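You operate a simulated robot arm through the tools that you are given. There is no shell and no other tool.

You run a simulated robot arm. Do the job below in one go: nothing can be reset, and whatever is moved stays where it is left.

TASK
Move the blue cap to the hot wheel and run at least 200 L of cold water.
Fine: zero the meter before you open the cold wheel; cold wheel to about 25, closed again under 900 L.

Only the result counts: the job must be done as asked and must still hold three seconds after the hand-in. Knocking over, shifting, dropping, spilling or breaking anything else fails it. A push-on lid holds only when it is set on centred and level and pressed home; a screw cap is set on level and turned clockwise until tight.

THE ROBOT
A 6-joint arm with a two-finger parallel gripper, fixed in place. Base frame: the origin is at the foot of the arm, x ahead of it, y to its left, z up. Lengths are in mm, angles in rad, forces in N, time in s.
With the tool pointing down near the work surface it reaches from about 200 to 660 mm from the base axis. Its first joint turns from -1.152 to 1.152 rad. Payload 2.9 kg.
Tool frame: the origin (TCP) lies between the finger pads and is the grasp point; the fingertips stand 30 mm ahead of it; z points along the fingers, y is the line along which they close. Largest opening 110 mm; finger width 20, thickness 10; the body of the gripper, 48 by 112 mm, starts 55 mm behind the TCP.
Orientation is that of the tool frame in the base frame, as a unit quaternion [w, x, y, z]. With the fingers straight down and closing along the base's y, the tool's x points along the base's -x, its y along +y and its z along -z.

THE INTERFACE
- The arm moves only by the tool play_rows. Its argument "increments" is a list of rows, each an object of numbers (a shift or turn left out is 0, a gripper value left out holds the last): "dx", "dy", "dz": the shift along the base's x, y, z in mm; "wx", "wy", "wz": the turn, a rotation vector about the base's x, y, z in rad. In form: [{"dx": .., "dy": .., "dz": .., "wx": .., "wy": .., "wz": ..}, ...]. A call has 1 to 20 rows; each row shifts and turns the commanded pose from where the row before left it. "grip" is the gripper command, from -1 (shut) to 1 (fully open), values between in proportion, set as the call begins (left out, the last holds). Rows are played at 5 a second. More than 50 mm and 0.15 rad between two rows, or a gripper value outside its range, and nothing of the call is played. Where a pose cannot be reached the arm comes as near as it can. A force on the tool above 40 N (or 10 N above the force at the start of the call, whichever is more), or a blocked arm, ends the call early, and 0.2 s more pass. Each finger travels about 108 mm/s and halts on what it meets, pressing with about 44 N; the grip force reading is that of the motor and also rises with nothing between the fingers. The clock runs only during rows and for 0.2 s after the last one: add rows that do not move to give the fingers time. The reply holds the time, the measured pose of the TCP, the force on the tool along the base axes, the opening and the grip force, in the units named above and with some noise, with the torque about the TCP (base axes, N m) and any sound that the robot's microphone picked up.
- Cameras (640 x 400 px; columns grow to the right, rows downward): "scene" is fixed at [77.8, 446.5, 1370.8]; the picture's right is [-0.69, -0.73, 0.00], its down [-0.55, 0.52, -0.66] and it looks along [0.48, -0.45, -0.75] (base axes); focal length 315 px, centre (320, 200). "wrist" rides on the gripper at [72, 17, -103] in the tool frame; the picture's right is [-0.23, 0.97, 0.00], its down [-0.76, -0.18, -0.62] and it looks along [-0.61, -0.14, 0.78] (tool axes); focal length 222 px, centre (320, 200). There is no depth. A picture from a camera that has moved, and an enlarged one, comes with that camera's place and axes in the base frame and with its lens. The place of the scene camera against the robot may be out by one fixed shift of up to 12 mm in any direction.
- camera(camera): a new picture of that camera. It takes no simulated time.
- zoom(camera, box): a new picture of the part [left, top, right, bottom] of that camera's present view, enlarged. It takes no simulated time.
- close_job(): hands the job in; it is judged then, once.

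Places have to be worked out from the pictures, the camera data and where the tool is seen. Open the gripper and draw the arm clear of the work before you hand the job in, unless the task says otherwise.

The tools are called after "Call:" as name(argument=value, ...) on one line, values as JSON. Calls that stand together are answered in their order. play_rows: Moves the arm, as the interface text tells. Its arguments: {"type":"object","properties":{"increments":{"type":"array","items":{"type":"object","properties":{"dx":{"type":"number"},"dy":{"type":"number"},"dz":{"type":"number"},"wx":{"type":"number"},"wy":{"type":"number"},"wz":{"type":"number"}}}},"grip":{"type":"number"}},"required":["increments"]} The other tools are called the same way: camera (camera) takes a picture; zoom (camera, box) takes an enlarged picture of a part of a camera's view; close_job () hands the job in.

At the start:

```text
time: 0.0
position: [461.6, 255.8, 911.5]
tool_rot: [0.0, 0.0, 1.0, 0.0]
wrist_force: [-0.6, -0.3, -0.3]
moment: [0.01, -0.03, 0.03]
grip_width: 110.3
grip_force: 0.1
```

scene: 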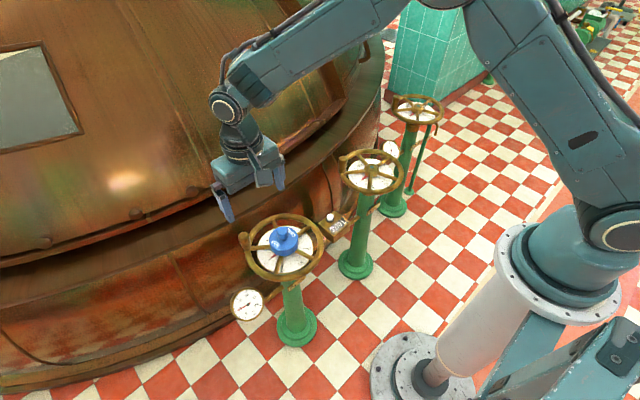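
wrist: 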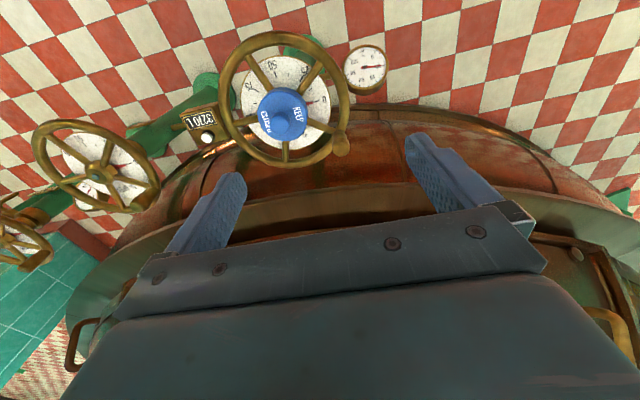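

The pictures show three hand wheels, a blue cap on the nearest one, a counter and a gauge. I zoom in to read the labels before moving.

Call:
zoom(camera="scene", box=[220, 190, 360, 290])

Call:
zoom(camera="scene", box=[320, 80, 460, 200])

Call:
zoom(camera="wrist", box=[170, 20, 400, 180])

Call:
zoom(camera="wrist", box=[0, 100, 200, 280])

```text
4.00 times, centred on (290, 240) of scene
camera zoom: at [77.8, 446.5, 1370.8], right [-0.69, -0.73, 0.0], down [-0.55, 0.52, -0.66], along [0.48, -0.45, -0.75], focal length 1261 px, centre (440, 40)
```

zoom: 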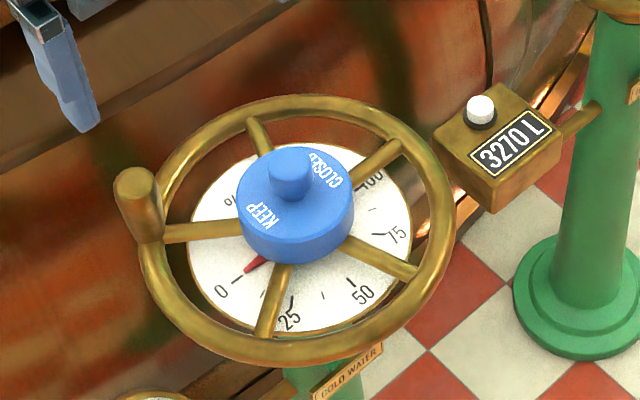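

```text
3.33 times, centred on (390, 140) of scene
camera zoom: at [77.8, 446.5, 1370.8], right [-0.69, -0.73, 0.0], down [-0.55, 0.52, -0.66], along [0.48, -0.45, -0.75], focal length 1051 px, centre (87, 400)
```

zoom: 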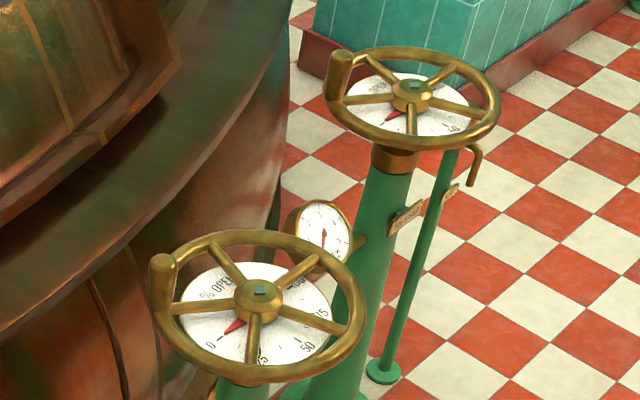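

```text
2.50 times, centred on (285, 100) of wrist
camera zoom: at [389.4, 274.2, 1014.5], right [0.23, 0.97, 0.0], down [0.76, -0.18, 0.62], along [0.61, -0.14, -0.78], focal length 555 px, centre (408, 450)
```

zoom: 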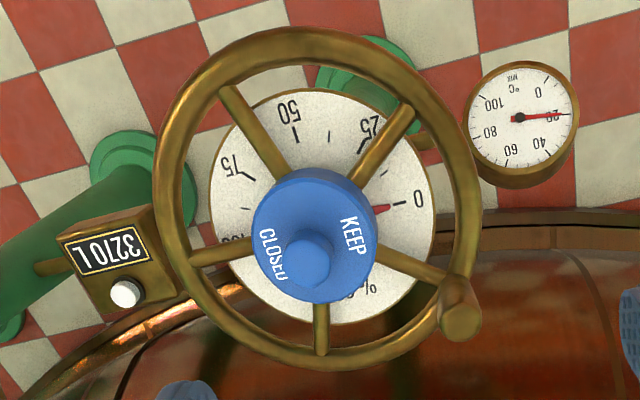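

```text
2.22 times, centred on (100, 190) of wrist
camera zoom: at [389.4, 274.2, 1014.5], right [0.23, 0.97, 0.0], down [0.76, -0.18, 0.62], along [0.61, -0.14, -0.78], focal length 494 px, centre (809, 222)
```

zoom: 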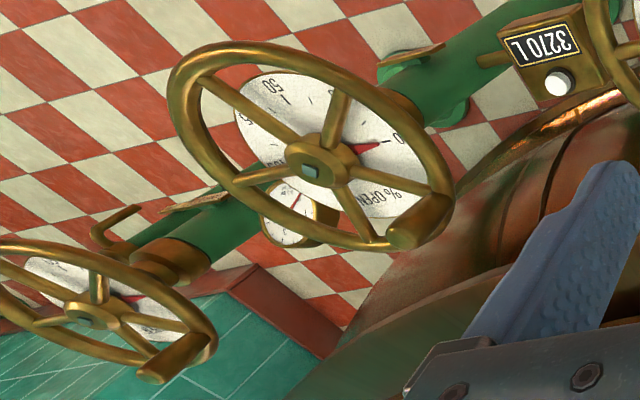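

The nearest wheel carries a "COLD WATER" plate; I zoom on the other plates to tell which wheel is the hot one.

Call:
zoom(camera="scene", box=[395, 110, 435, 140])

Call:
zoom(camera="scene", box=[345, 180, 405, 220])

Call:
zoom(camera="scene", box=[285, 265, 325, 290])

Call:
zoom(camera="wrist", box=[20, 175, 90, 225])

Call:
zoom(camera="scene", box=[225, 285, 270, 325])

Call:
zoom(camera="scene", box=[330, 140, 410, 200])

Call:
zoom(camera="scene", box=[375, 85, 455, 145])

```text
13.33 times, centred on (415, 125) of scene
camera zoom: at [77.8, 446.5, 1370.8], right [-0.69, -0.73, 0.0], down [-0.55, 0.52, -0.66], along [0.48, -0.45, -0.75], focal length 4203 px, centre (-947, 1200)
```

zoom: 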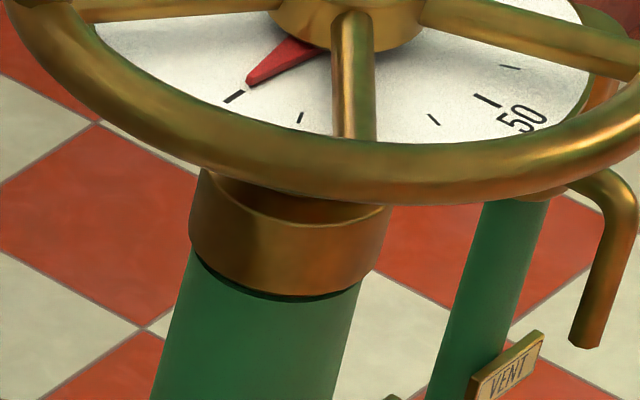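

```text
10.00 times, centred on (375, 200) of scene
camera zoom: at [77.8, 446.5, 1370.8], right [-0.69, -0.73, 0.0], down [-0.55, 0.52, -0.66], along [0.48, -0.45, -0.75], focal length 3152 px, centre (-230, 200)
```

zoom: 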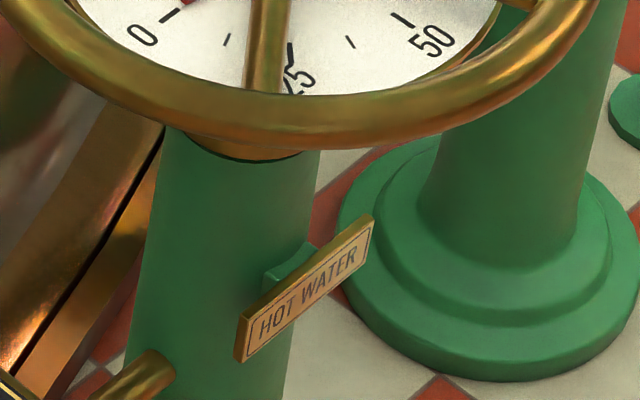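

```text
16.00 times, centred on (305, 278) of scene
camera zoom: at [77.8, 446.5, 1370.8], right [-0.69, -0.73, 0.0], down [-0.55, 0.52, -0.66], along [0.48, -0.45, -0.75], focal length 5044 px, centre (560, -1040)
```

zoom: 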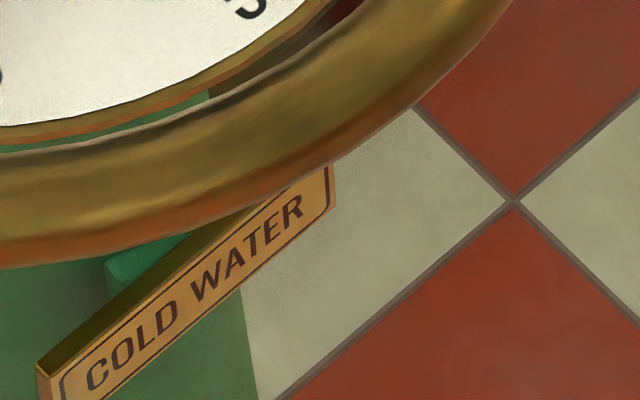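

```text
8.00 times, centred on (55, 200) of wrist
camera zoom: at [389.4, 274.2, 1014.5], right [0.23, 0.97, 0.0], down [0.76, -0.18, 0.62], along [0.61, -0.14, -0.78], focal length 1777 px, centre (2440, 200)
```

zoom: 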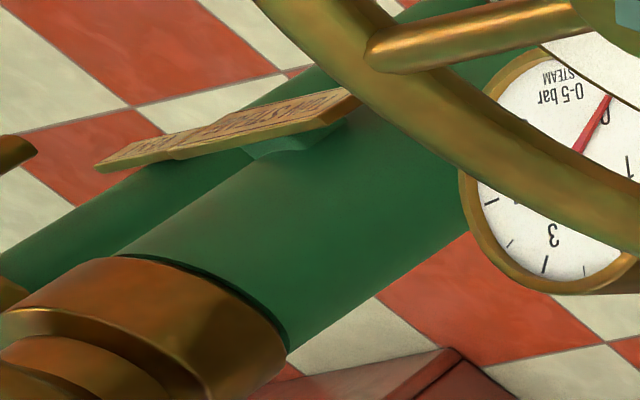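

```text
10.00 times, centred on (248, 305) of scene
camera zoom: at [77.8, 446.5, 1370.8], right [-0.69, -0.73, 0.0], down [-0.55, 0.52, -0.66], along [0.48, -0.45, -0.75], focal length 3152 px, centre (1045, -850)
```

zoom: 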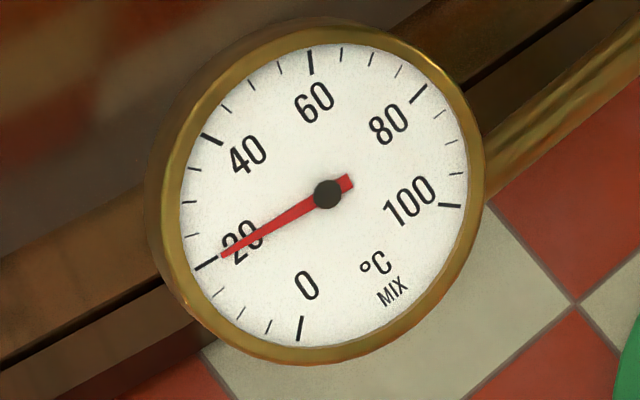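

```text
6.67 times, centred on (370, 170) of scene
camera zoom: at [77.8, 446.5, 1370.8], right [-0.69, -0.73, 0.0], down [-0.55, 0.52, -0.66], along [0.48, -0.45, -0.75], focal length 2102 px, centre (-13, 400)
```

zoom: 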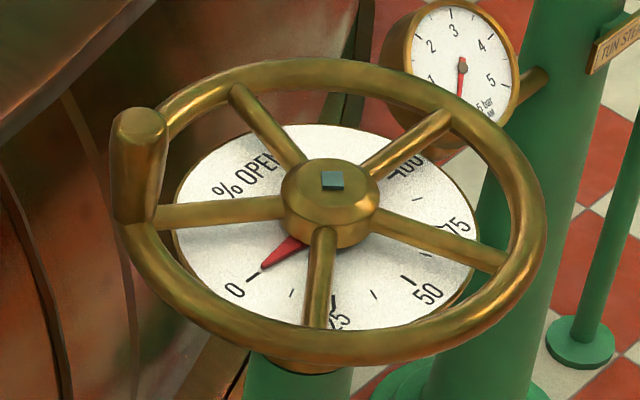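

```text
6.67 times, centred on (415, 115) of scene
camera zoom: at [77.8, 446.5, 1370.8], right [-0.69, -0.73, 0.0], down [-0.55, 0.52, -0.66], along [0.48, -0.45, -0.75], focal length 2102 px, centre (-313, 767)
```

zoom: 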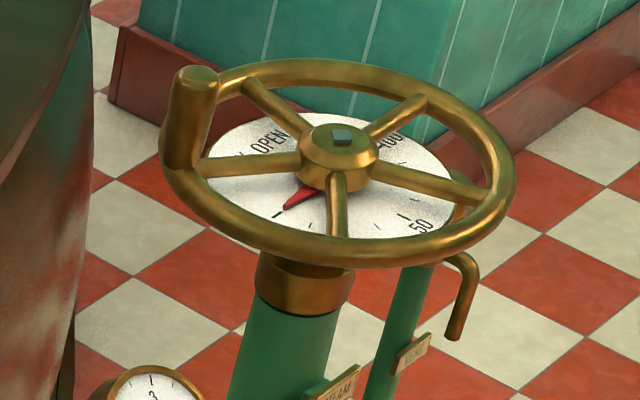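

The plates read COLD WATER (nearest, capped), HOT WATER (middle) and STEAM (far); the cold cap I roughly place at (481, 199, ~715) and the meter reads 3270 L. I move back in x and to the right at height to get a second wrist view for triangulation.

Call:
play_rows(increments=[{"dx": -25, "dy": -15}, {"dx": -25, "dy": -15}, {"dx": -25, "dy": -15}, {"dx": -25, "dy": -15}, {}], grip=1)

Call:
camera(camera="wrist")

```text
time: 1.2
position: [363.1, 197.1, 912.4]
tool_rot: [-0.001, 0.0, 1.0, 0.0]
wrist_force: [0.8, 0.5, -0.6]
moment: [0.01, 0.01, 0.0]
grip_width: 109.7
grip_force: 0.1
```

```text
taken
camera wrist: at [290.2, 214.0, 1015.2], right [0.23, 0.97, 0.0], down [0.76, -0.18, 0.62], along [0.61, -0.14, -0.78], focal length 222 px, centre (320, 200)
```

wrist: 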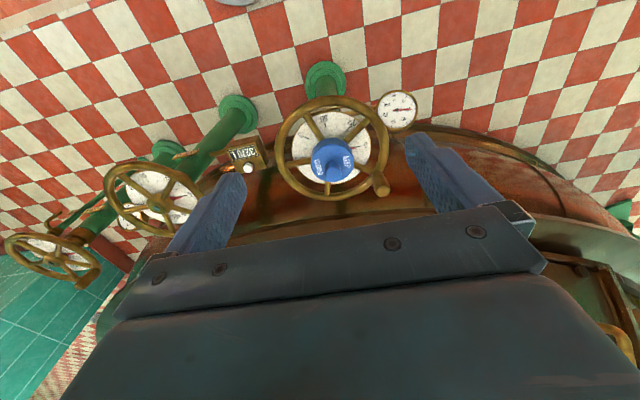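

Now a set of enlarged views from here for triangulation.

Call:
zoom(camera="wrist", box=[265, 85, 425, 205])

Call:
zoom(camera="wrist", box=[100, 120, 260, 240])

Call:
zoom(camera="wrist", box=[215, 125, 275, 180])

```text
3.33 times, centred on (345, 145) of wrist
camera zoom: at [290.2, 214.0, 1015.2], right [0.23, 0.97, 0.0], down [0.76, -0.18, 0.62], along [0.61, -0.14, -0.78], focal length 740 px, centre (237, 383)
```

zoom: 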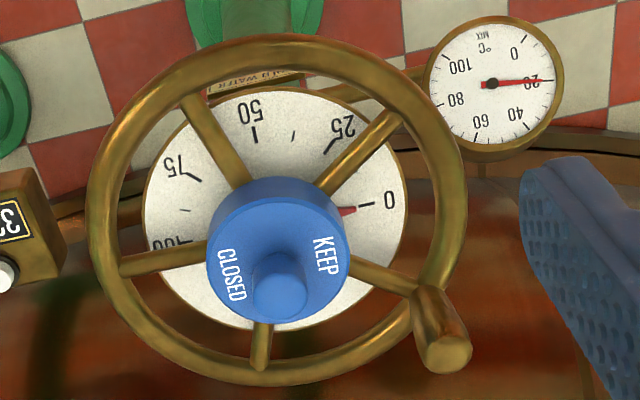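

```text
3.33 times, centred on (180, 180) of wrist
camera zoom: at [290.2, 214.0, 1015.2], right [0.23, 0.97, 0.0], down [0.76, -0.18, 0.62], along [0.61, -0.14, -0.78], focal length 740 px, centre (787, 267)
```

zoom: 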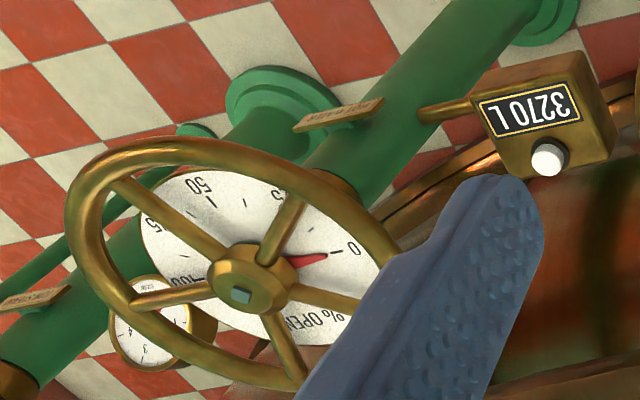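

```text
7.27 times, centred on (245, 152) of wrist
camera zoom: at [290.2, 214.0, 1015.2], right [0.23, 0.97, 0.0], down [0.76, -0.18, 0.62], along [0.61, -0.14, -0.78], focal length 1615 px, centre (866, 546)
```

zoom: 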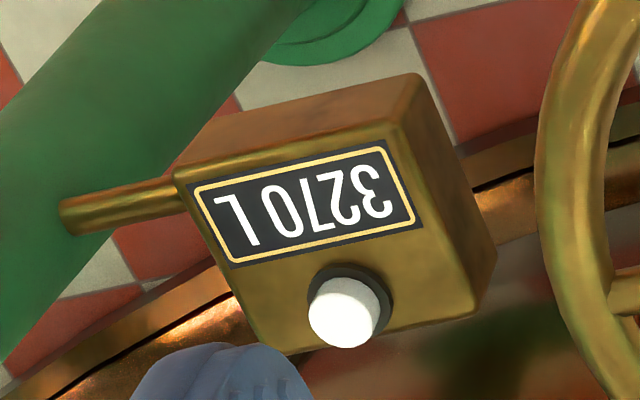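

Triangulating both views: cap knob top ≈ (491, 191, 688), handle top ≈ (540, 271, 704), hot hub ≈ (523, -213, 638). I move over the cap at a safe height and check.

Call:
play_rows(increments=[{"dx": 32, "dy": -1.5, "dz": -30}, {"dx": 32, "dy": -1.5, "dz": -30}, {"dx": 32, "dy": -1.5, "dz": -30}, {"dx": 32, "dy": -1.5, "dz": -30}, {}])

Call:
camera(camera="wrist")

Call:
camera(camera="scene")

Call:
zoom(camera="scene", box=[220, 140, 360, 290])

```text
time: 2.4
position: [490.7, 188.4, 792.1]
tool_rot: [0.0, 0.0, 1.0, 0.001]
wrist_force: [-0.5, -1.1, 0.2]
moment: [-0.01, 0.01, -0.02]
grip_width: 109.9
grip_force: 0.1
```

```text
taken
camera wrist: at [418.9, 206.4, 894.8], right [0.23, 0.97, 0.0], down [0.76, -0.18, 0.62], along [0.61, -0.14, -0.78], focal length 222 px, centre (320, 200)
```

wrist: 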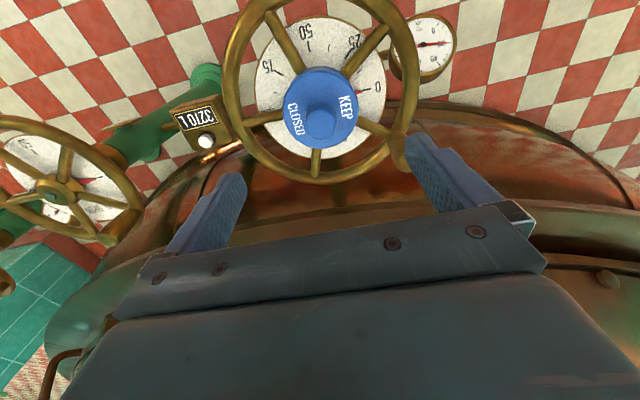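

```text
taken
```

scene: 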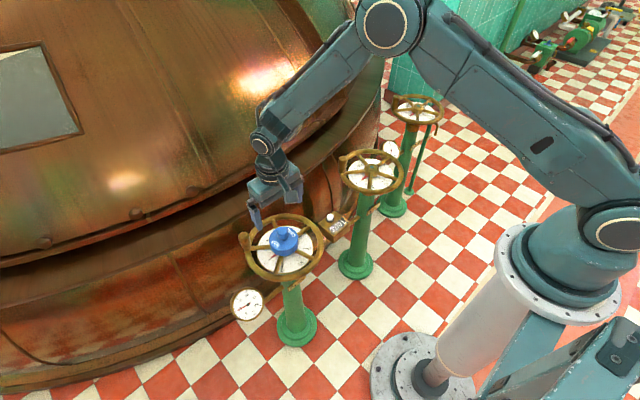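

```text
2.67 times, centred on (290, 215) of scene
camera zoom: at [77.8, 446.5, 1370.8], right [-0.69, -0.73, 0.0], down [-0.55, 0.52, -0.66], along [0.48, -0.45, -0.75], focal length 841 px, centre (400, 160)
```

zoom: 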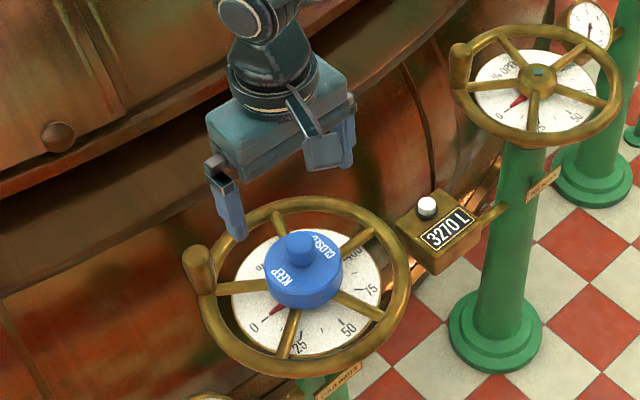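

The gripper stands above and around the cap. I zoom in the wrist picture to refine the cap place.

Call:
zoom(camera="wrist", box=[250, 50, 410, 170])

Call:
zoom(camera="scene", box=[255, 215, 315, 260])

```text
3.33 times, centred on (330, 110) of wrist
camera zoom: at [418.9, 206.4, 894.8], right [0.23, 0.97, 0.0], down [0.76, -0.18, 0.62], along [0.61, -0.14, -0.78], focal length 740 px, centre (287, 500)
```

zoom: 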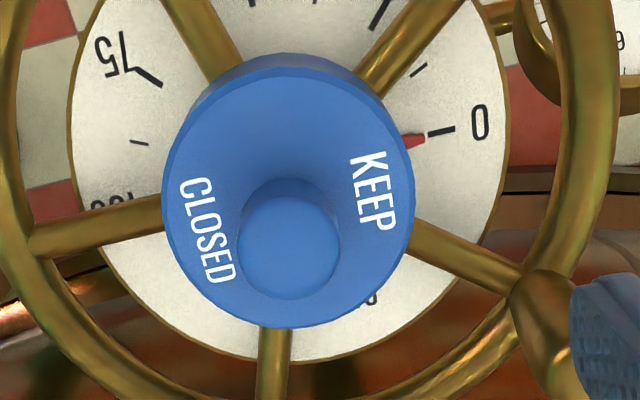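

```text
8.89 times, centred on (285, 238) of scene
camera zoom: at [77.8, 446.5, 1370.8], right [-0.69, -0.73, 0.0], down [-0.55, 0.52, -0.66], along [0.48, -0.45, -0.75], focal length 2802 px, centre (631, -133)
```

zoom: 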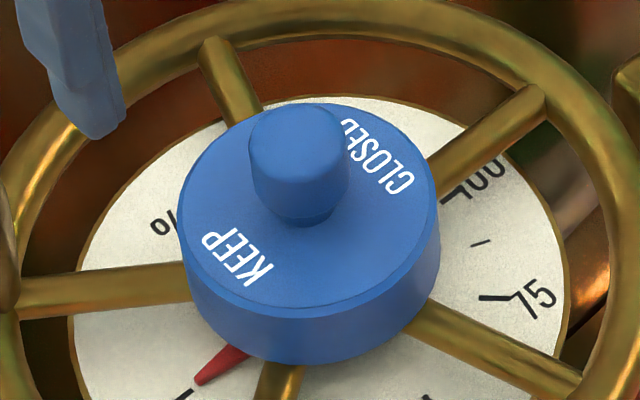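

Cap centre works out at about (490.7, 191), body top z≈660, body ~80 mm wide, knob ~28 mm wide with its top at ~689. I narrow the gripper and descend so the fingertips straddle the knob just above the cap's flat top.

Call:
play_rows(increments=[{"dy": 1.6}, {"dz": -20}, {"dz": -20}, {"dz": -20}, {"dz": -15}, {"dz": -10}, {"dz": -8}, {}], grip=0.1)

Call:
camera(camera="wrist")

Call:
zoom(camera="scene", box=[235, 195, 335, 275])

```text
time: 4.2
position: [491.0, 192.5, 698.8]
tool_rot: [-0.001, 0.0, 1.0, 0.0]
wrist_force: [-1.0, -0.5, 0.4]
moment: [0.0, 0.03, 0.03]
grip_width: 60.7
grip_force: 0.1
```

```text
taken
camera wrist: at [418.0, 209.8, 801.1], right [0.23, 0.97, 0.0], down [0.76, -0.18, 0.62], along [0.61, -0.14, -0.78], focal length 222 px, centre (320, 200)
```

wrist: 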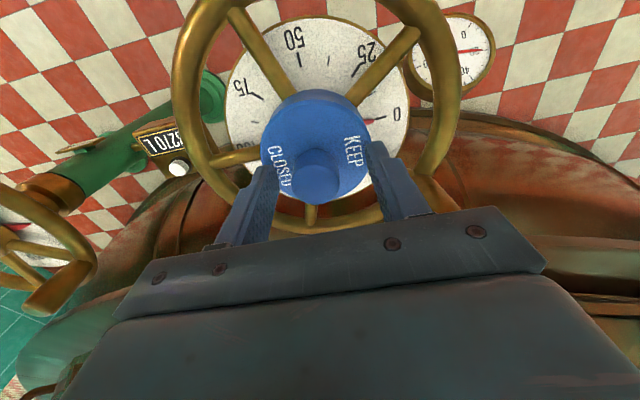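

```text
5.00 times, centred on (285, 235) of scene
camera zoom: at [77.8, 446.5, 1370.8], right [-0.69, -0.73, 0.0], down [-0.55, 0.52, -0.66], along [0.48, -0.45, -0.75], focal length 1576 px, centre (495, 25)
```

zoom: 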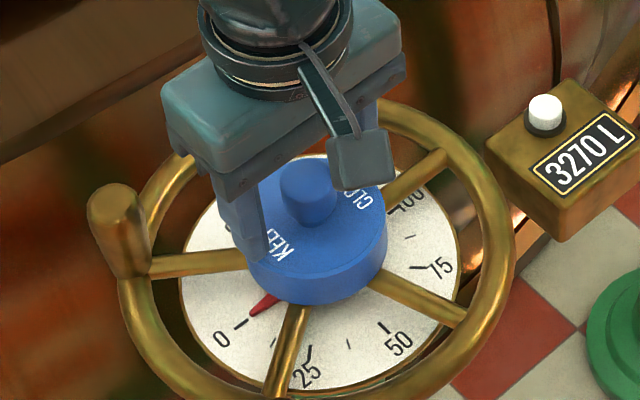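

The fingertips are near the cap top beside the knob. I zoom the wrist view to check centring before closing.

Call:
zoom(camera="wrist", box=[230, 80, 410, 220])

```text
2.86 times, centred on (320, 150) of wrist
camera zoom: at [418.0, 209.8, 801.1], right [0.23, 0.97, 0.0], down [0.76, -0.18, 0.62], along [0.61, -0.14, -0.78], focal length 635 px, centre (320, 343)
```

zoom: 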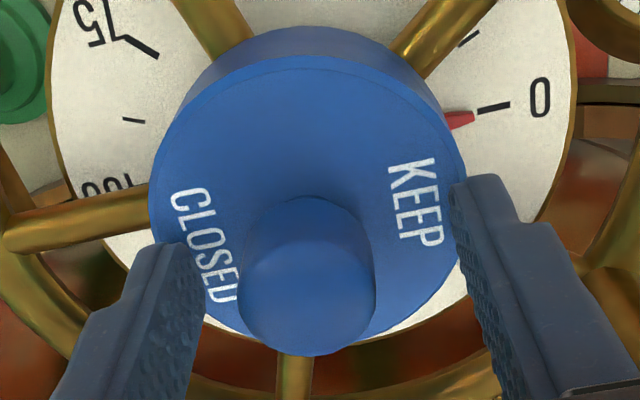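

The knob sits about 2–3 mm toward −y of the finger midpoint, and well centred in x. I correct that, lower 5 mm and close on the knob.

Call:
play_rows(increments=[{"dy": -2.3}, {"dz": -4}, {}])

Call:
play_rows(increments=[{}, {}, {}, {}], grip=-1)

Call:
zoom(camera="wrist", box=[230, 80, 410, 220])

Call:
zoom(camera="scene", box=[235, 195, 335, 275])

```text
time: 5.0
position: [491.3, 189.0, 695.8]
tool_rot: [0.0, 0.0, 1.0, 0.0]
wrist_force: [-0.4, 0.6, -0.5]
moment: [-0.01, 0.03, -0.01]
grip_width: 60.3
grip_force: 0.0
```

```text
time: 6.0
position: [490.3, 190.6, 694.9]
tool_rot: [0.0, 0.0, 1.0, 0.0]
wrist_force: [-0.1, 0.9, 0.1]
moment: [-0.01, -0.03, 0.02]
grip_width: 27.0
grip_force: 43.9
```

```text
2.86 times, centred on (320, 150) of wrist
camera zoom: at [418.1, 207.4, 797.7], right [0.23, 0.97, 0.0], down [0.76, -0.18, 0.62], along [0.61, -0.14, -0.78], focal length 635 px, centre (320, 343)
```

zoom: 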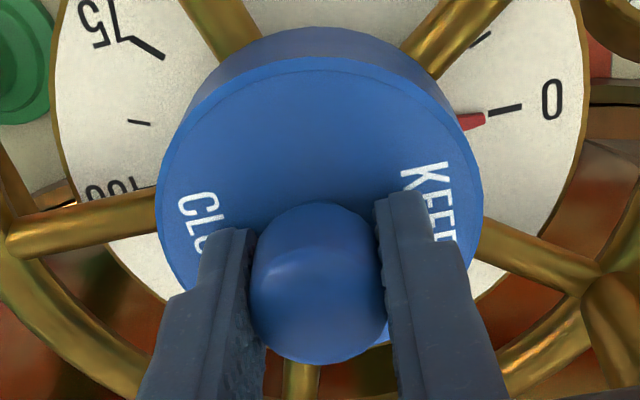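

```text
5.00 times, centred on (285, 235) of scene
camera zoom: at [77.8, 446.5, 1370.8], right [-0.69, -0.73, 0.0], down [-0.55, 0.52, -0.66], along [0.48, -0.45, -0.75], focal length 1576 px, centre (495, 25)
```

zoom: 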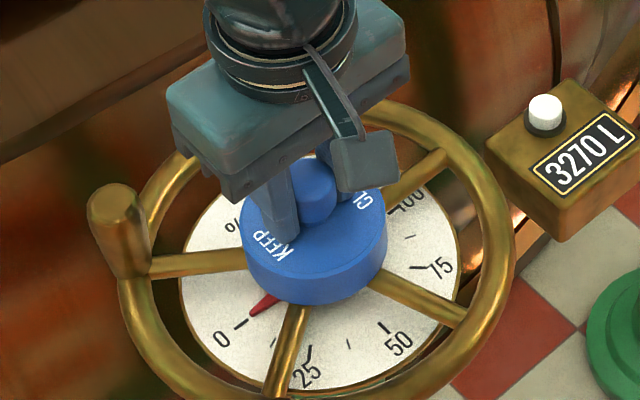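

Knob is gripped (27 mm, 44 N). I lift gently a little to see whether the cap is loose or held.

Call:
play_rows(increments=[{"dz": 2}, {"dz": 2}, {"dz": 2}, {"dz": 4}, {}])

Call:
zoom(camera="scene", box=[235, 195, 335, 275])

```text
time: 7.2
position: [490.6, 190.0, 706.0]
tool_rot: [0.001, 0.0, 1.0, 0.001]
wrist_force: [0.3, 0.2, -1.9]
moment: [0.03, -0.01, -0.02]
grip_width: 27.0
grip_force: 44.3
```

```text
5.00 times, centred on (285, 235) of scene
camera zoom: at [77.8, 446.5, 1370.8], right [-0.69, -0.73, 0.0], down [-0.55, 0.52, -0.66], along [0.48, -0.45, -0.75], focal length 1576 px, centre (495, 25)
```

zoom: 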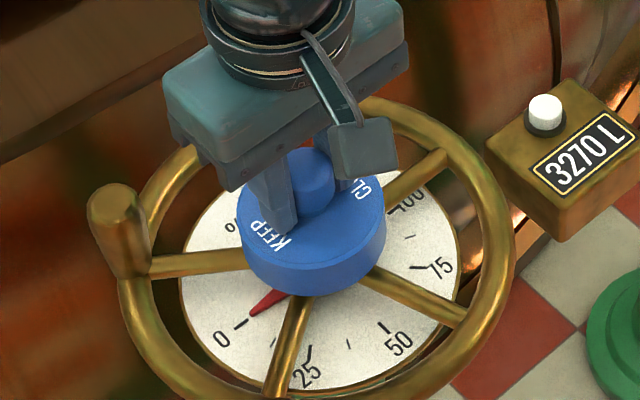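

The cap lifts freely (about 2 N). I lift it well clear of the handle and look at the bare cold hub.

Call:
play_rows(increments=[{"dz": 20}, {"dz": 25}, {"dz": 25}, {"dz": 25}, {}])

Call:
camera(camera="wrist")

Call:
zoom(camera="scene", box=[225, 165, 345, 275])

```text
time: 8.4
position: [490.8, 190.1, 800.0]
tool_rot: [-0.001, 0.0, 1.0, 0.0]
wrist_force: [0.8, -0.1, -0.7]
moment: [0.0, 0.03, -0.06]
grip_width: 0.1
grip_force: 37.4
```

```text
taken
camera wrist: at [417.2, 208.0, 902.8], right [0.23, 0.97, 0.0], down [0.76, -0.18, 0.62], along [0.61, -0.14, -0.78], focal length 222 px, centre (320, 200)
```

wrist: 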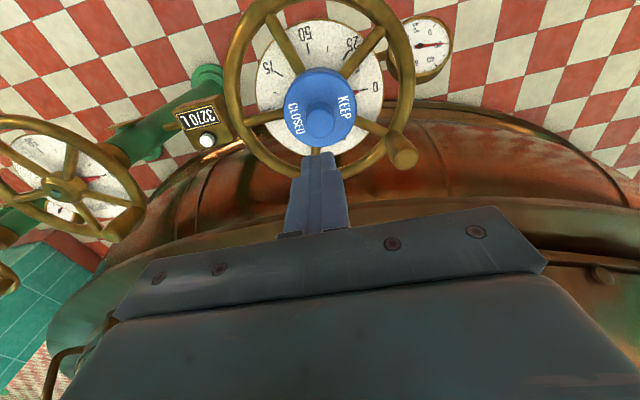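

```text
3.64 times, centred on (285, 220) of scene
camera zoom: at [77.8, 446.5, 1370.8], right [-0.69, -0.73, 0.0], down [-0.55, 0.52, -0.66], along [0.48, -0.45, -0.75], focal length 1146 px, centre (447, 127)
```

zoom: 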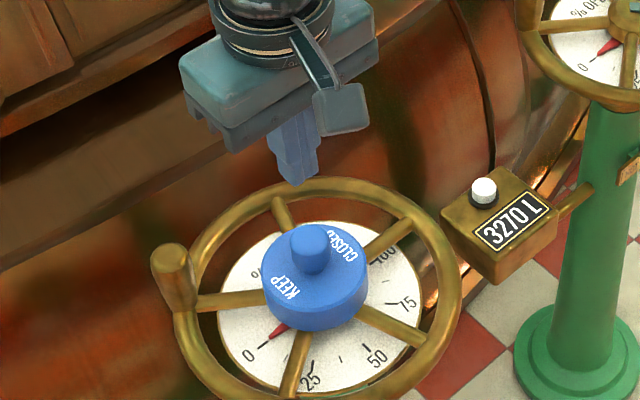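

The fingers are shut and empty — the cap slipped off and is still at the cold wheel. I zoom to see how it sits now.

Call:
zoom(camera="scene", box=[255, 215, 315, 260])

Call:
zoom(camera="wrist", box=[250, 50, 410, 170])

```text
8.89 times, centred on (285, 238) of scene
camera zoom: at [77.8, 446.5, 1370.8], right [-0.69, -0.73, 0.0], down [-0.55, 0.52, -0.66], along [0.48, -0.45, -0.75], focal length 2802 px, centre (631, -133)
```

zoom: 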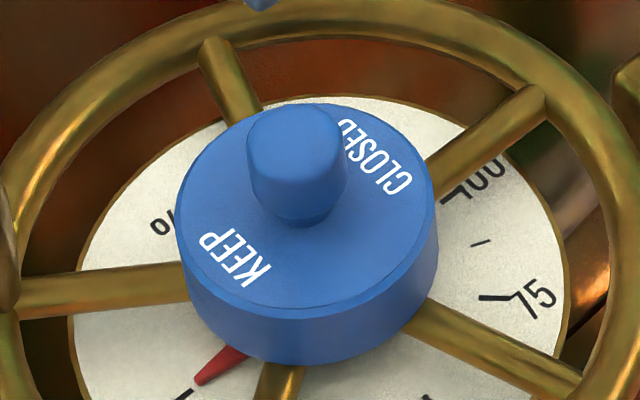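

```text
3.33 times, centred on (330, 110) of wrist
camera zoom: at [417.2, 208.0, 902.8], right [0.23, 0.97, 0.0], down [0.76, -0.18, 0.62], along [0.61, -0.14, -0.78], focal length 740 px, centre (287, 500)
```

zoom: 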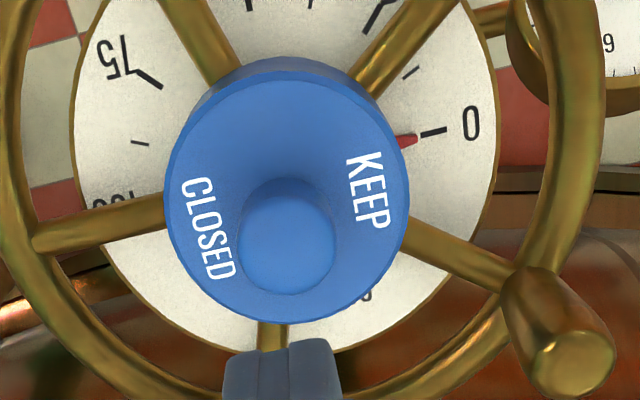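

The cap dropped straight back on its hub; the knob seems to be tapered and slips out of the grip. I will grip the straight-sided body (~80 mm) instead: open fully and go down around it, stopping above spoke level.

Call:
play_rows(increments=[{"dx": 1}, {}, {"dz": -30}, {"dz": -30}, {"dz": -25}, {"dz": -20}, {"dz": -12}, {}], grip=1)

Call:
camera(camera="wrist")

Call:
zoom(camera="scene", box=[235, 195, 335, 275])

```text
time: 10.2
position: [490.9, 189.2, 683.9]
tool_rot: [0.0, 0.0, 1.0, 0.0]
wrist_force: [-0.5, 0.5, -0.7]
moment: [-0.01, -0.05, 0.03]
grip_width: 110.3
grip_force: 0.0
```

```text
taken
camera wrist: at [418.1, 207.2, 785.8], right [0.23, 0.97, 0.0], down [0.76, -0.18, 0.62], along [0.61, -0.14, -0.78], focal length 222 px, centre (320, 200)
```

wrist: 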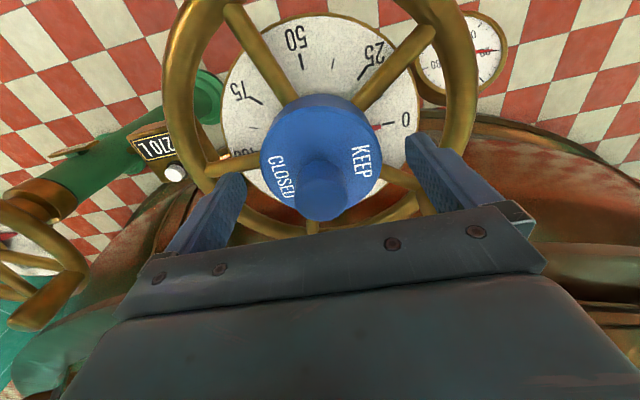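

```text
5.00 times, centred on (285, 235) of scene
camera zoom: at [77.8, 446.5, 1370.8], right [-0.69, -0.73, 0.0], down [-0.55, 0.52, -0.66], along [0.48, -0.45, -0.75], focal length 1576 px, centre (495, 25)
```

zoom: 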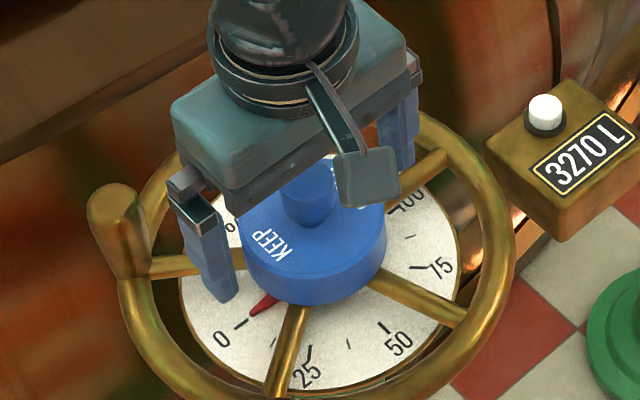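

Both fingers are clear of cap and handle. I go down another 15 mm so the tips are just above the cap's lower edge, then close.

Call:
play_rows(increments=[{"dz": -5}, {"dz": -5}, {"dz": -5}, {}])

Call:
play_rows(increments=[{}, {}, {}, {}], grip=-1)

Call:
camera(camera="wrist")

Call:
zoom(camera="scene", box=[235, 195, 335, 275])

```text
time: 11.2
position: [492.4, 191.2, 667.1]
tool_rot: [0.0, 0.0, 1.0, 0.0]
wrist_force: [-0.5, 0.2, -0.3]
moment: [0.01, 0.0, -0.02]
grip_width: 109.9
grip_force: 0.1
```

```text
time: 12.2
position: [491.7, 190.7, 667.8]
tool_rot: [0.0, 0.0, 1.0, 0.0]
wrist_force: [-0.1, 0.3, 0.3]
moment: [0.0, 0.0, 0.04]
grip_width: 78.9
grip_force: 44.1
```

```text
taken
camera wrist: at [418.4, 207.8, 770.4], right [0.23, 0.97, 0.0], down [0.76, -0.18, 0.62], along [0.61, -0.14, -0.78], focal length 222 px, centre (320, 200)
```

wrist: 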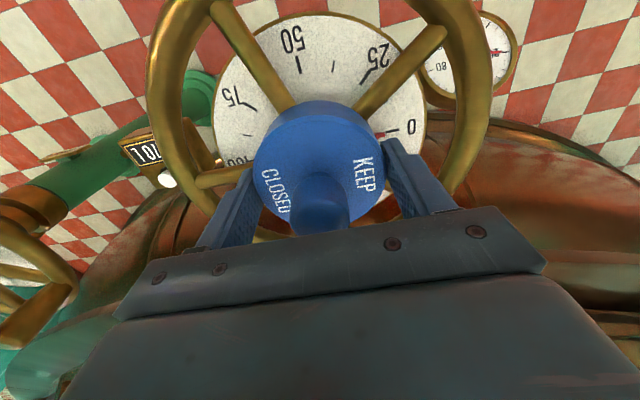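

```text
5.00 times, centred on (285, 235) of scene
camera zoom: at [77.8, 446.5, 1370.8], right [-0.69, -0.73, 0.0], down [-0.55, 0.52, -0.66], along [0.48, -0.45, -0.75], focal length 1576 px, centre (495, 25)
```

zoom: 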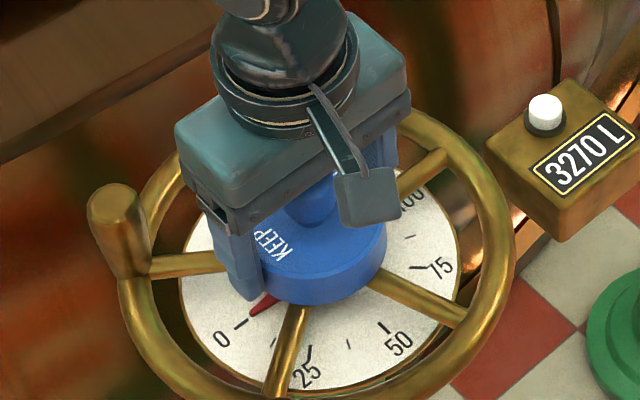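

The body is gripped at 79 mm with 44 N, seated at TCP z≈667.5. I lift slowly and check the grip on the way.

Call:
play_rows(increments=[{"dz": 2}, {"dz": 4}, {"dz": 6}, {"dz": 6}, {"dz": 6}, {"dz": 6}, {}])

Call:
zoom(camera="scene", box=[235, 195, 335, 275])

Call:
camera(camera="wrist")

```text
time: 13.8
position: [490.4, 190.4, 697.2]
tool_rot: [0.0, 0.0, 1.0, 0.001]
wrist_force: [-0.6, -0.3, -1.9]
moment: [0.01, -0.01, 0.05]
grip_width: 78.9
grip_force: 44.0
```

```text
5.00 times, centred on (285, 235) of scene
camera zoom: at [77.8, 446.5, 1370.8], right [-0.69, -0.73, 0.0], down [-0.55, 0.52, -0.66], along [0.48, -0.45, -0.75], focal length 1576 px, centre (495, 25)
```

zoom: 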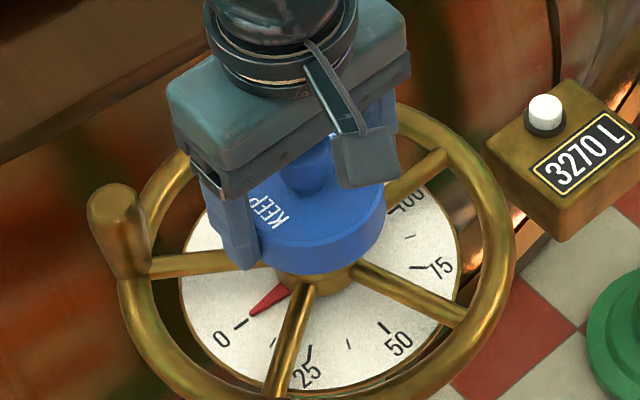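

```text
taken
camera wrist: at [417.7, 207.0, 800.5], right [0.23, 0.97, 0.0], down [0.76, -0.18, 0.62], along [0.61, -0.14, -0.78], focal length 222 px, centre (320, 200)
```

wrist: 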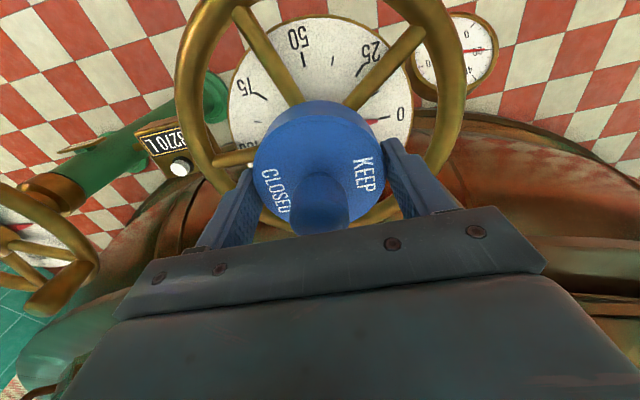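

The cap came off with the gripper and the hub shows beneath it. I raise it gently further.

Call:
play_rows(increments=[{"dz": 8}, {"dz": 12}, {"dz": 14}, {"dz": 14}, {"dz": 14}, {"dz": 14}, {"dz": 14}, {"dz": 8}, {}])

Call:
camera(camera="wrist")

Call:
zoom(camera="scene", box=[225, 165, 345, 275])

```text
time: 15.8
position: [492.2, 189.7, 796.7]
tool_rot: [-0.001, 0.0, 1.0, 0.0]
wrist_force: [-0.4, 0.3, -1.2]
moment: [-0.03, 0.0, 0.01]
grip_width: 78.6
grip_force: 44.5
```

```text
taken
camera wrist: at [418.6, 208.0, 899.0], right [0.23, 0.97, 0.0], down [0.76, -0.18, 0.62], along [0.61, -0.14, -0.78], focal length 222 px, centre (320, 200)
```

wrist: 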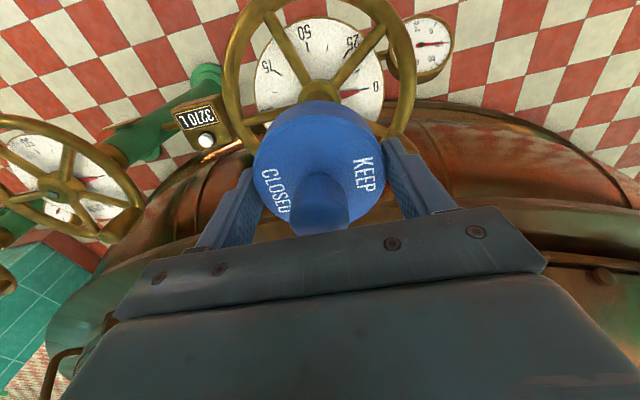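

```text
3.64 times, centred on (285, 220) of scene
camera zoom: at [77.8, 446.5, 1370.8], right [-0.69, -0.73, 0.0], down [-0.55, 0.52, -0.66], along [0.48, -0.45, -0.75], focal length 1146 px, centre (447, 127)
```

zoom: 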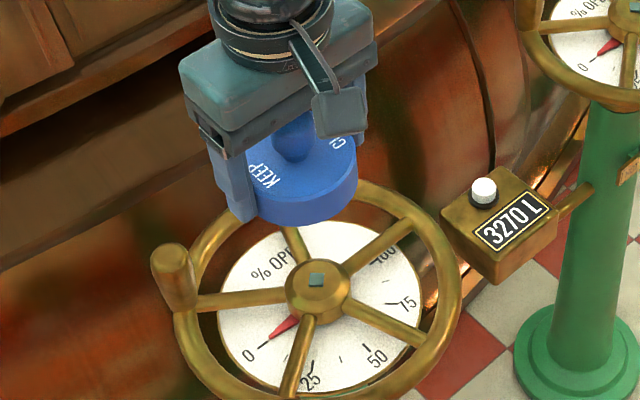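

Cap is held firmly at 79 mm, and the bare cold hub with its stem square is exposed. I carry the cap sideways toward the hot wheel at this height, stopping short of it so the wrist camera can see the hot hub.

Call:
play_rows(increments=[{"dz": 10, "dy": -10}, {"dz": 10, "dy": -20}, {"dz": 5, "dy": -20}, {"dy": -20}, {"dy": -20}, {"dy": -20}, {"dy": -20}, {"dy": -20}, {"dy": -20}, {"dy": -20}, {"dy": -20}, {"dy": -20}, {"dy": -10}, {}])

Call:
camera(camera="wrist")

Call:
camera(camera="scene")

```text
time: 18.8
position: [490.1, -51.0, 820.8]
tool_rot: [0.0, 0.0, 1.0, 0.0]
wrist_force: [0.1, 0.6, -1.0]
moment: [0.02, 0.01, -0.03]
grip_width: 78.5
grip_force: 43.9
```

```text
taken
camera wrist: at [418.0, -33.5, 923.0], right [0.23, 0.97, 0.0], down [0.76, -0.18, 0.62], along [0.61, -0.14, -0.78], focal length 222 px, centre (320, 200)
```

wrist: 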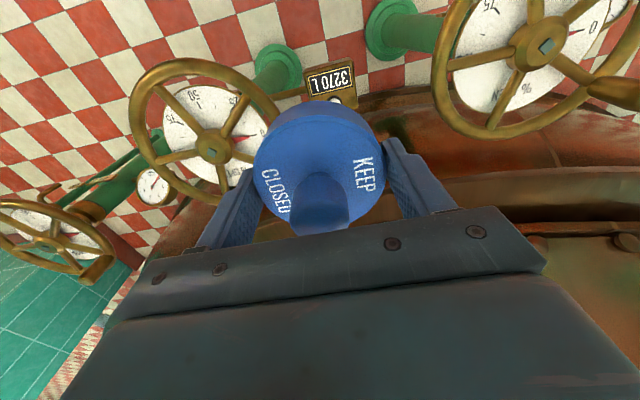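

```text
taken
```

scene: 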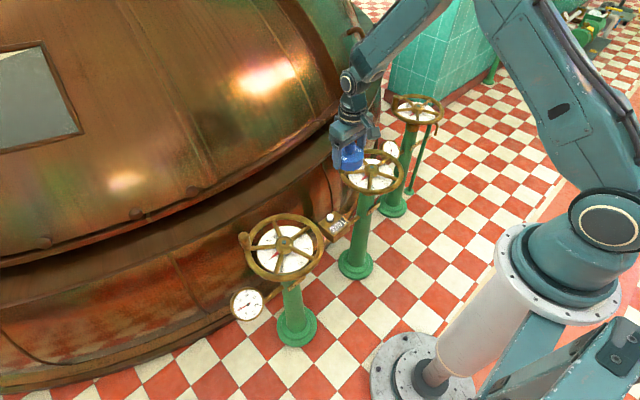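

Both hubs are in this wrist view. I zoom on each to compare their places.

Call:
zoom(camera="wrist", box=[160, 90, 280, 190])

Call:
zoom(camera="wrist", box=[480, 0, 600, 100])

Call:
zoom(camera="scene", box=[255, 215, 315, 260])

Call:
zoom(camera="scene", box=[340, 145, 400, 195])

```text
4.00 times, centred on (220, 140) of wrist
camera zoom: at [418.0, -33.5, 923.0], right [0.23, 0.97, 0.0], down [0.76, -0.18, 0.62], along [0.61, -0.14, -0.78], focal length 888 px, centre (720, 440)
```

zoom: 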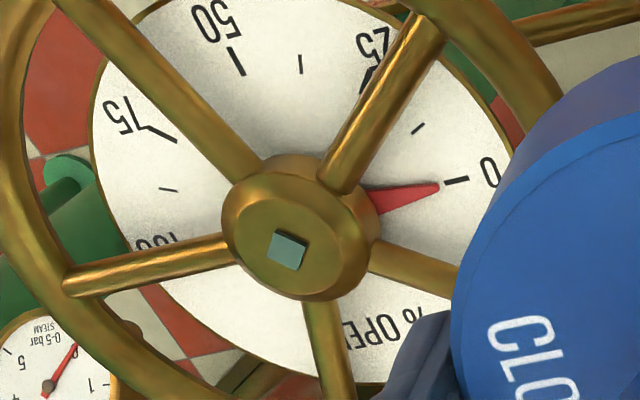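

```text
4.00 times, centred on (540, 50) of wrist
camera zoom: at [418.0, -33.5, 923.0], right [0.23, 0.97, 0.0], down [0.76, -0.18, 0.62], along [0.61, -0.14, -0.78], focal length 888 px, centre (-560, 800)
```

zoom: 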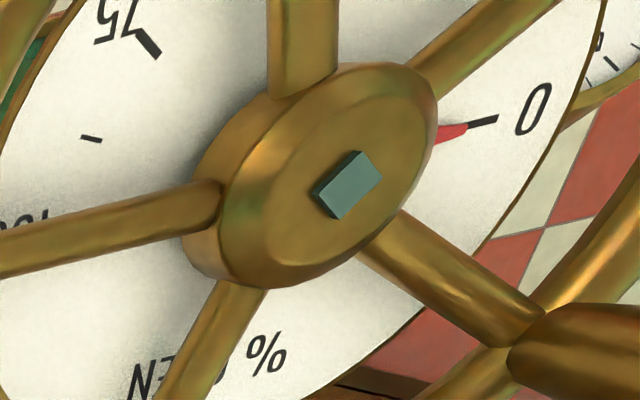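

```text
8.89 times, centred on (285, 238) of scene
camera zoom: at [77.8, 446.5, 1370.8], right [-0.69, -0.73, 0.0], down [-0.55, 0.52, -0.66], along [0.48, -0.45, -0.75], focal length 2802 px, centre (631, -133)
```

zoom: 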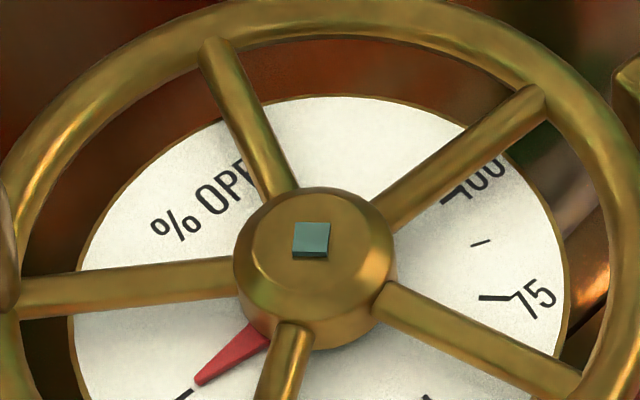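

```text
8.00 times, centred on (370, 170) of scene
camera zoom: at [77.8, 446.5, 1370.8], right [-0.69, -0.73, 0.0], down [-0.55, 0.52, -0.66], along [0.48, -0.45, -0.75], focal length 2522 px, centre (-80, 440)
```

zoom: 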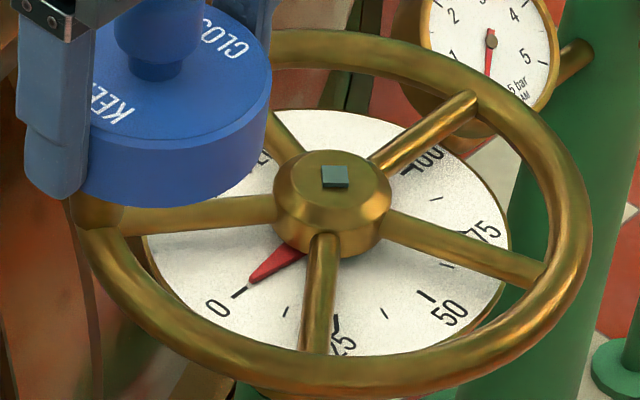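

From this view and the earlier ones I get the hot hub at about (519–521, −206…−211, z 646), with the cold hub at (490, 190, 646) as a check. To remove the y uncertainty I pass over at safe height to look from the other side.

Call:
play_rows(increments=[{"dy": -12}, {"dy": -24}, {"dy": -24}, {"dy": -24}, {"dy": -24}, {"dy": -24}, {"dy": -24}, {"dy": -24}, {"dy": -24}, {"dy": -24}, {"dy": -24}, {"dy": -24}, {"dy": -24}, {"dy": -24}, {"dy": -12}, {}])

Call:
camera(camera="wrist")

Call:
camera(camera="scene")

```text
time: 22.2
position: [491.3, -386.0, 821.7]
tool_rot: [0.0, 0.0, 1.0, 0.0]
wrist_force: [1.0, 0.0, -1.7]
moment: [0.02, 0.0, -0.01]
grip_width: 79.0
grip_force: 44.0
```

```text
taken
camera wrist: at [418.2, -369.5, 924.6], right [0.23, 0.97, 0.0], down [0.76, -0.18, 0.62], along [0.61, -0.14, -0.78], focal length 222 px, centre (320, 200)
```

wrist: 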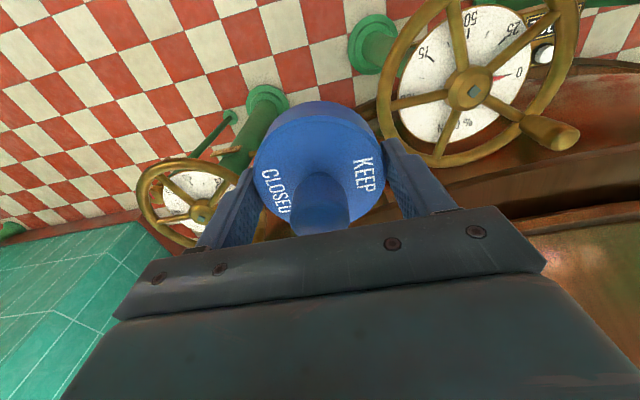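

```text
taken
```

scene: 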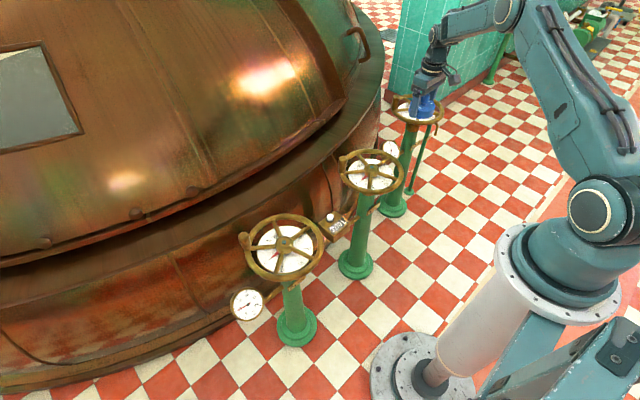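

Call:
zoom(camera="wrist", box=[410, 40, 530, 140])

Call:
zoom(camera="scene", box=[340, 145, 400, 195])

```text
4.00 times, centred on (470, 90) of wrist
camera zoom: at [418.2, -369.5, 924.6], right [0.23, 0.97, 0.0], down [0.76, -0.18, 0.62], along [0.61, -0.14, -0.78], focal length 888 px, centre (-280, 640)
```

zoom: 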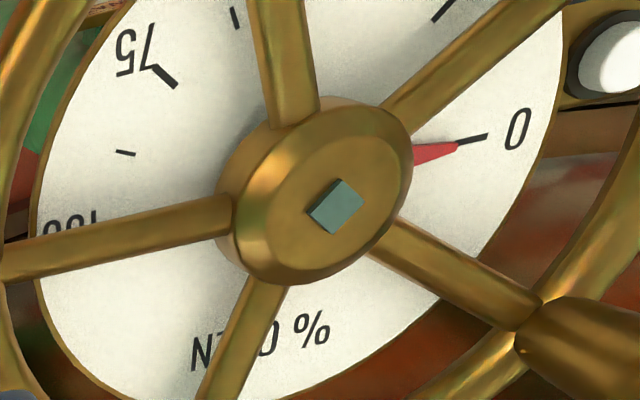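

```text
8.00 times, centred on (370, 170) of scene
camera zoom: at [77.8, 446.5, 1370.8], right [-0.69, -0.73, 0.0], down [-0.55, 0.52, -0.66], along [0.48, -0.45, -0.75], focal length 2522 px, centre (-80, 440)
```

zoom: 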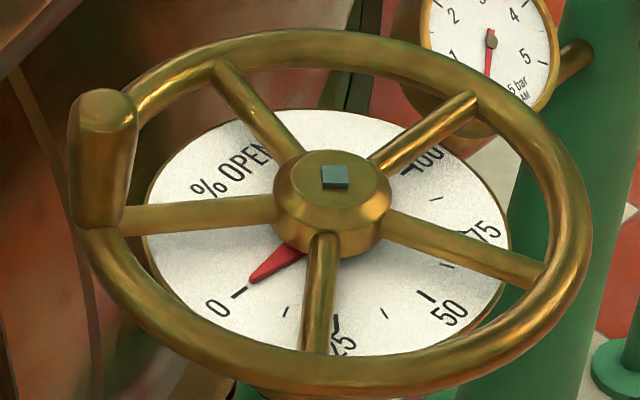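

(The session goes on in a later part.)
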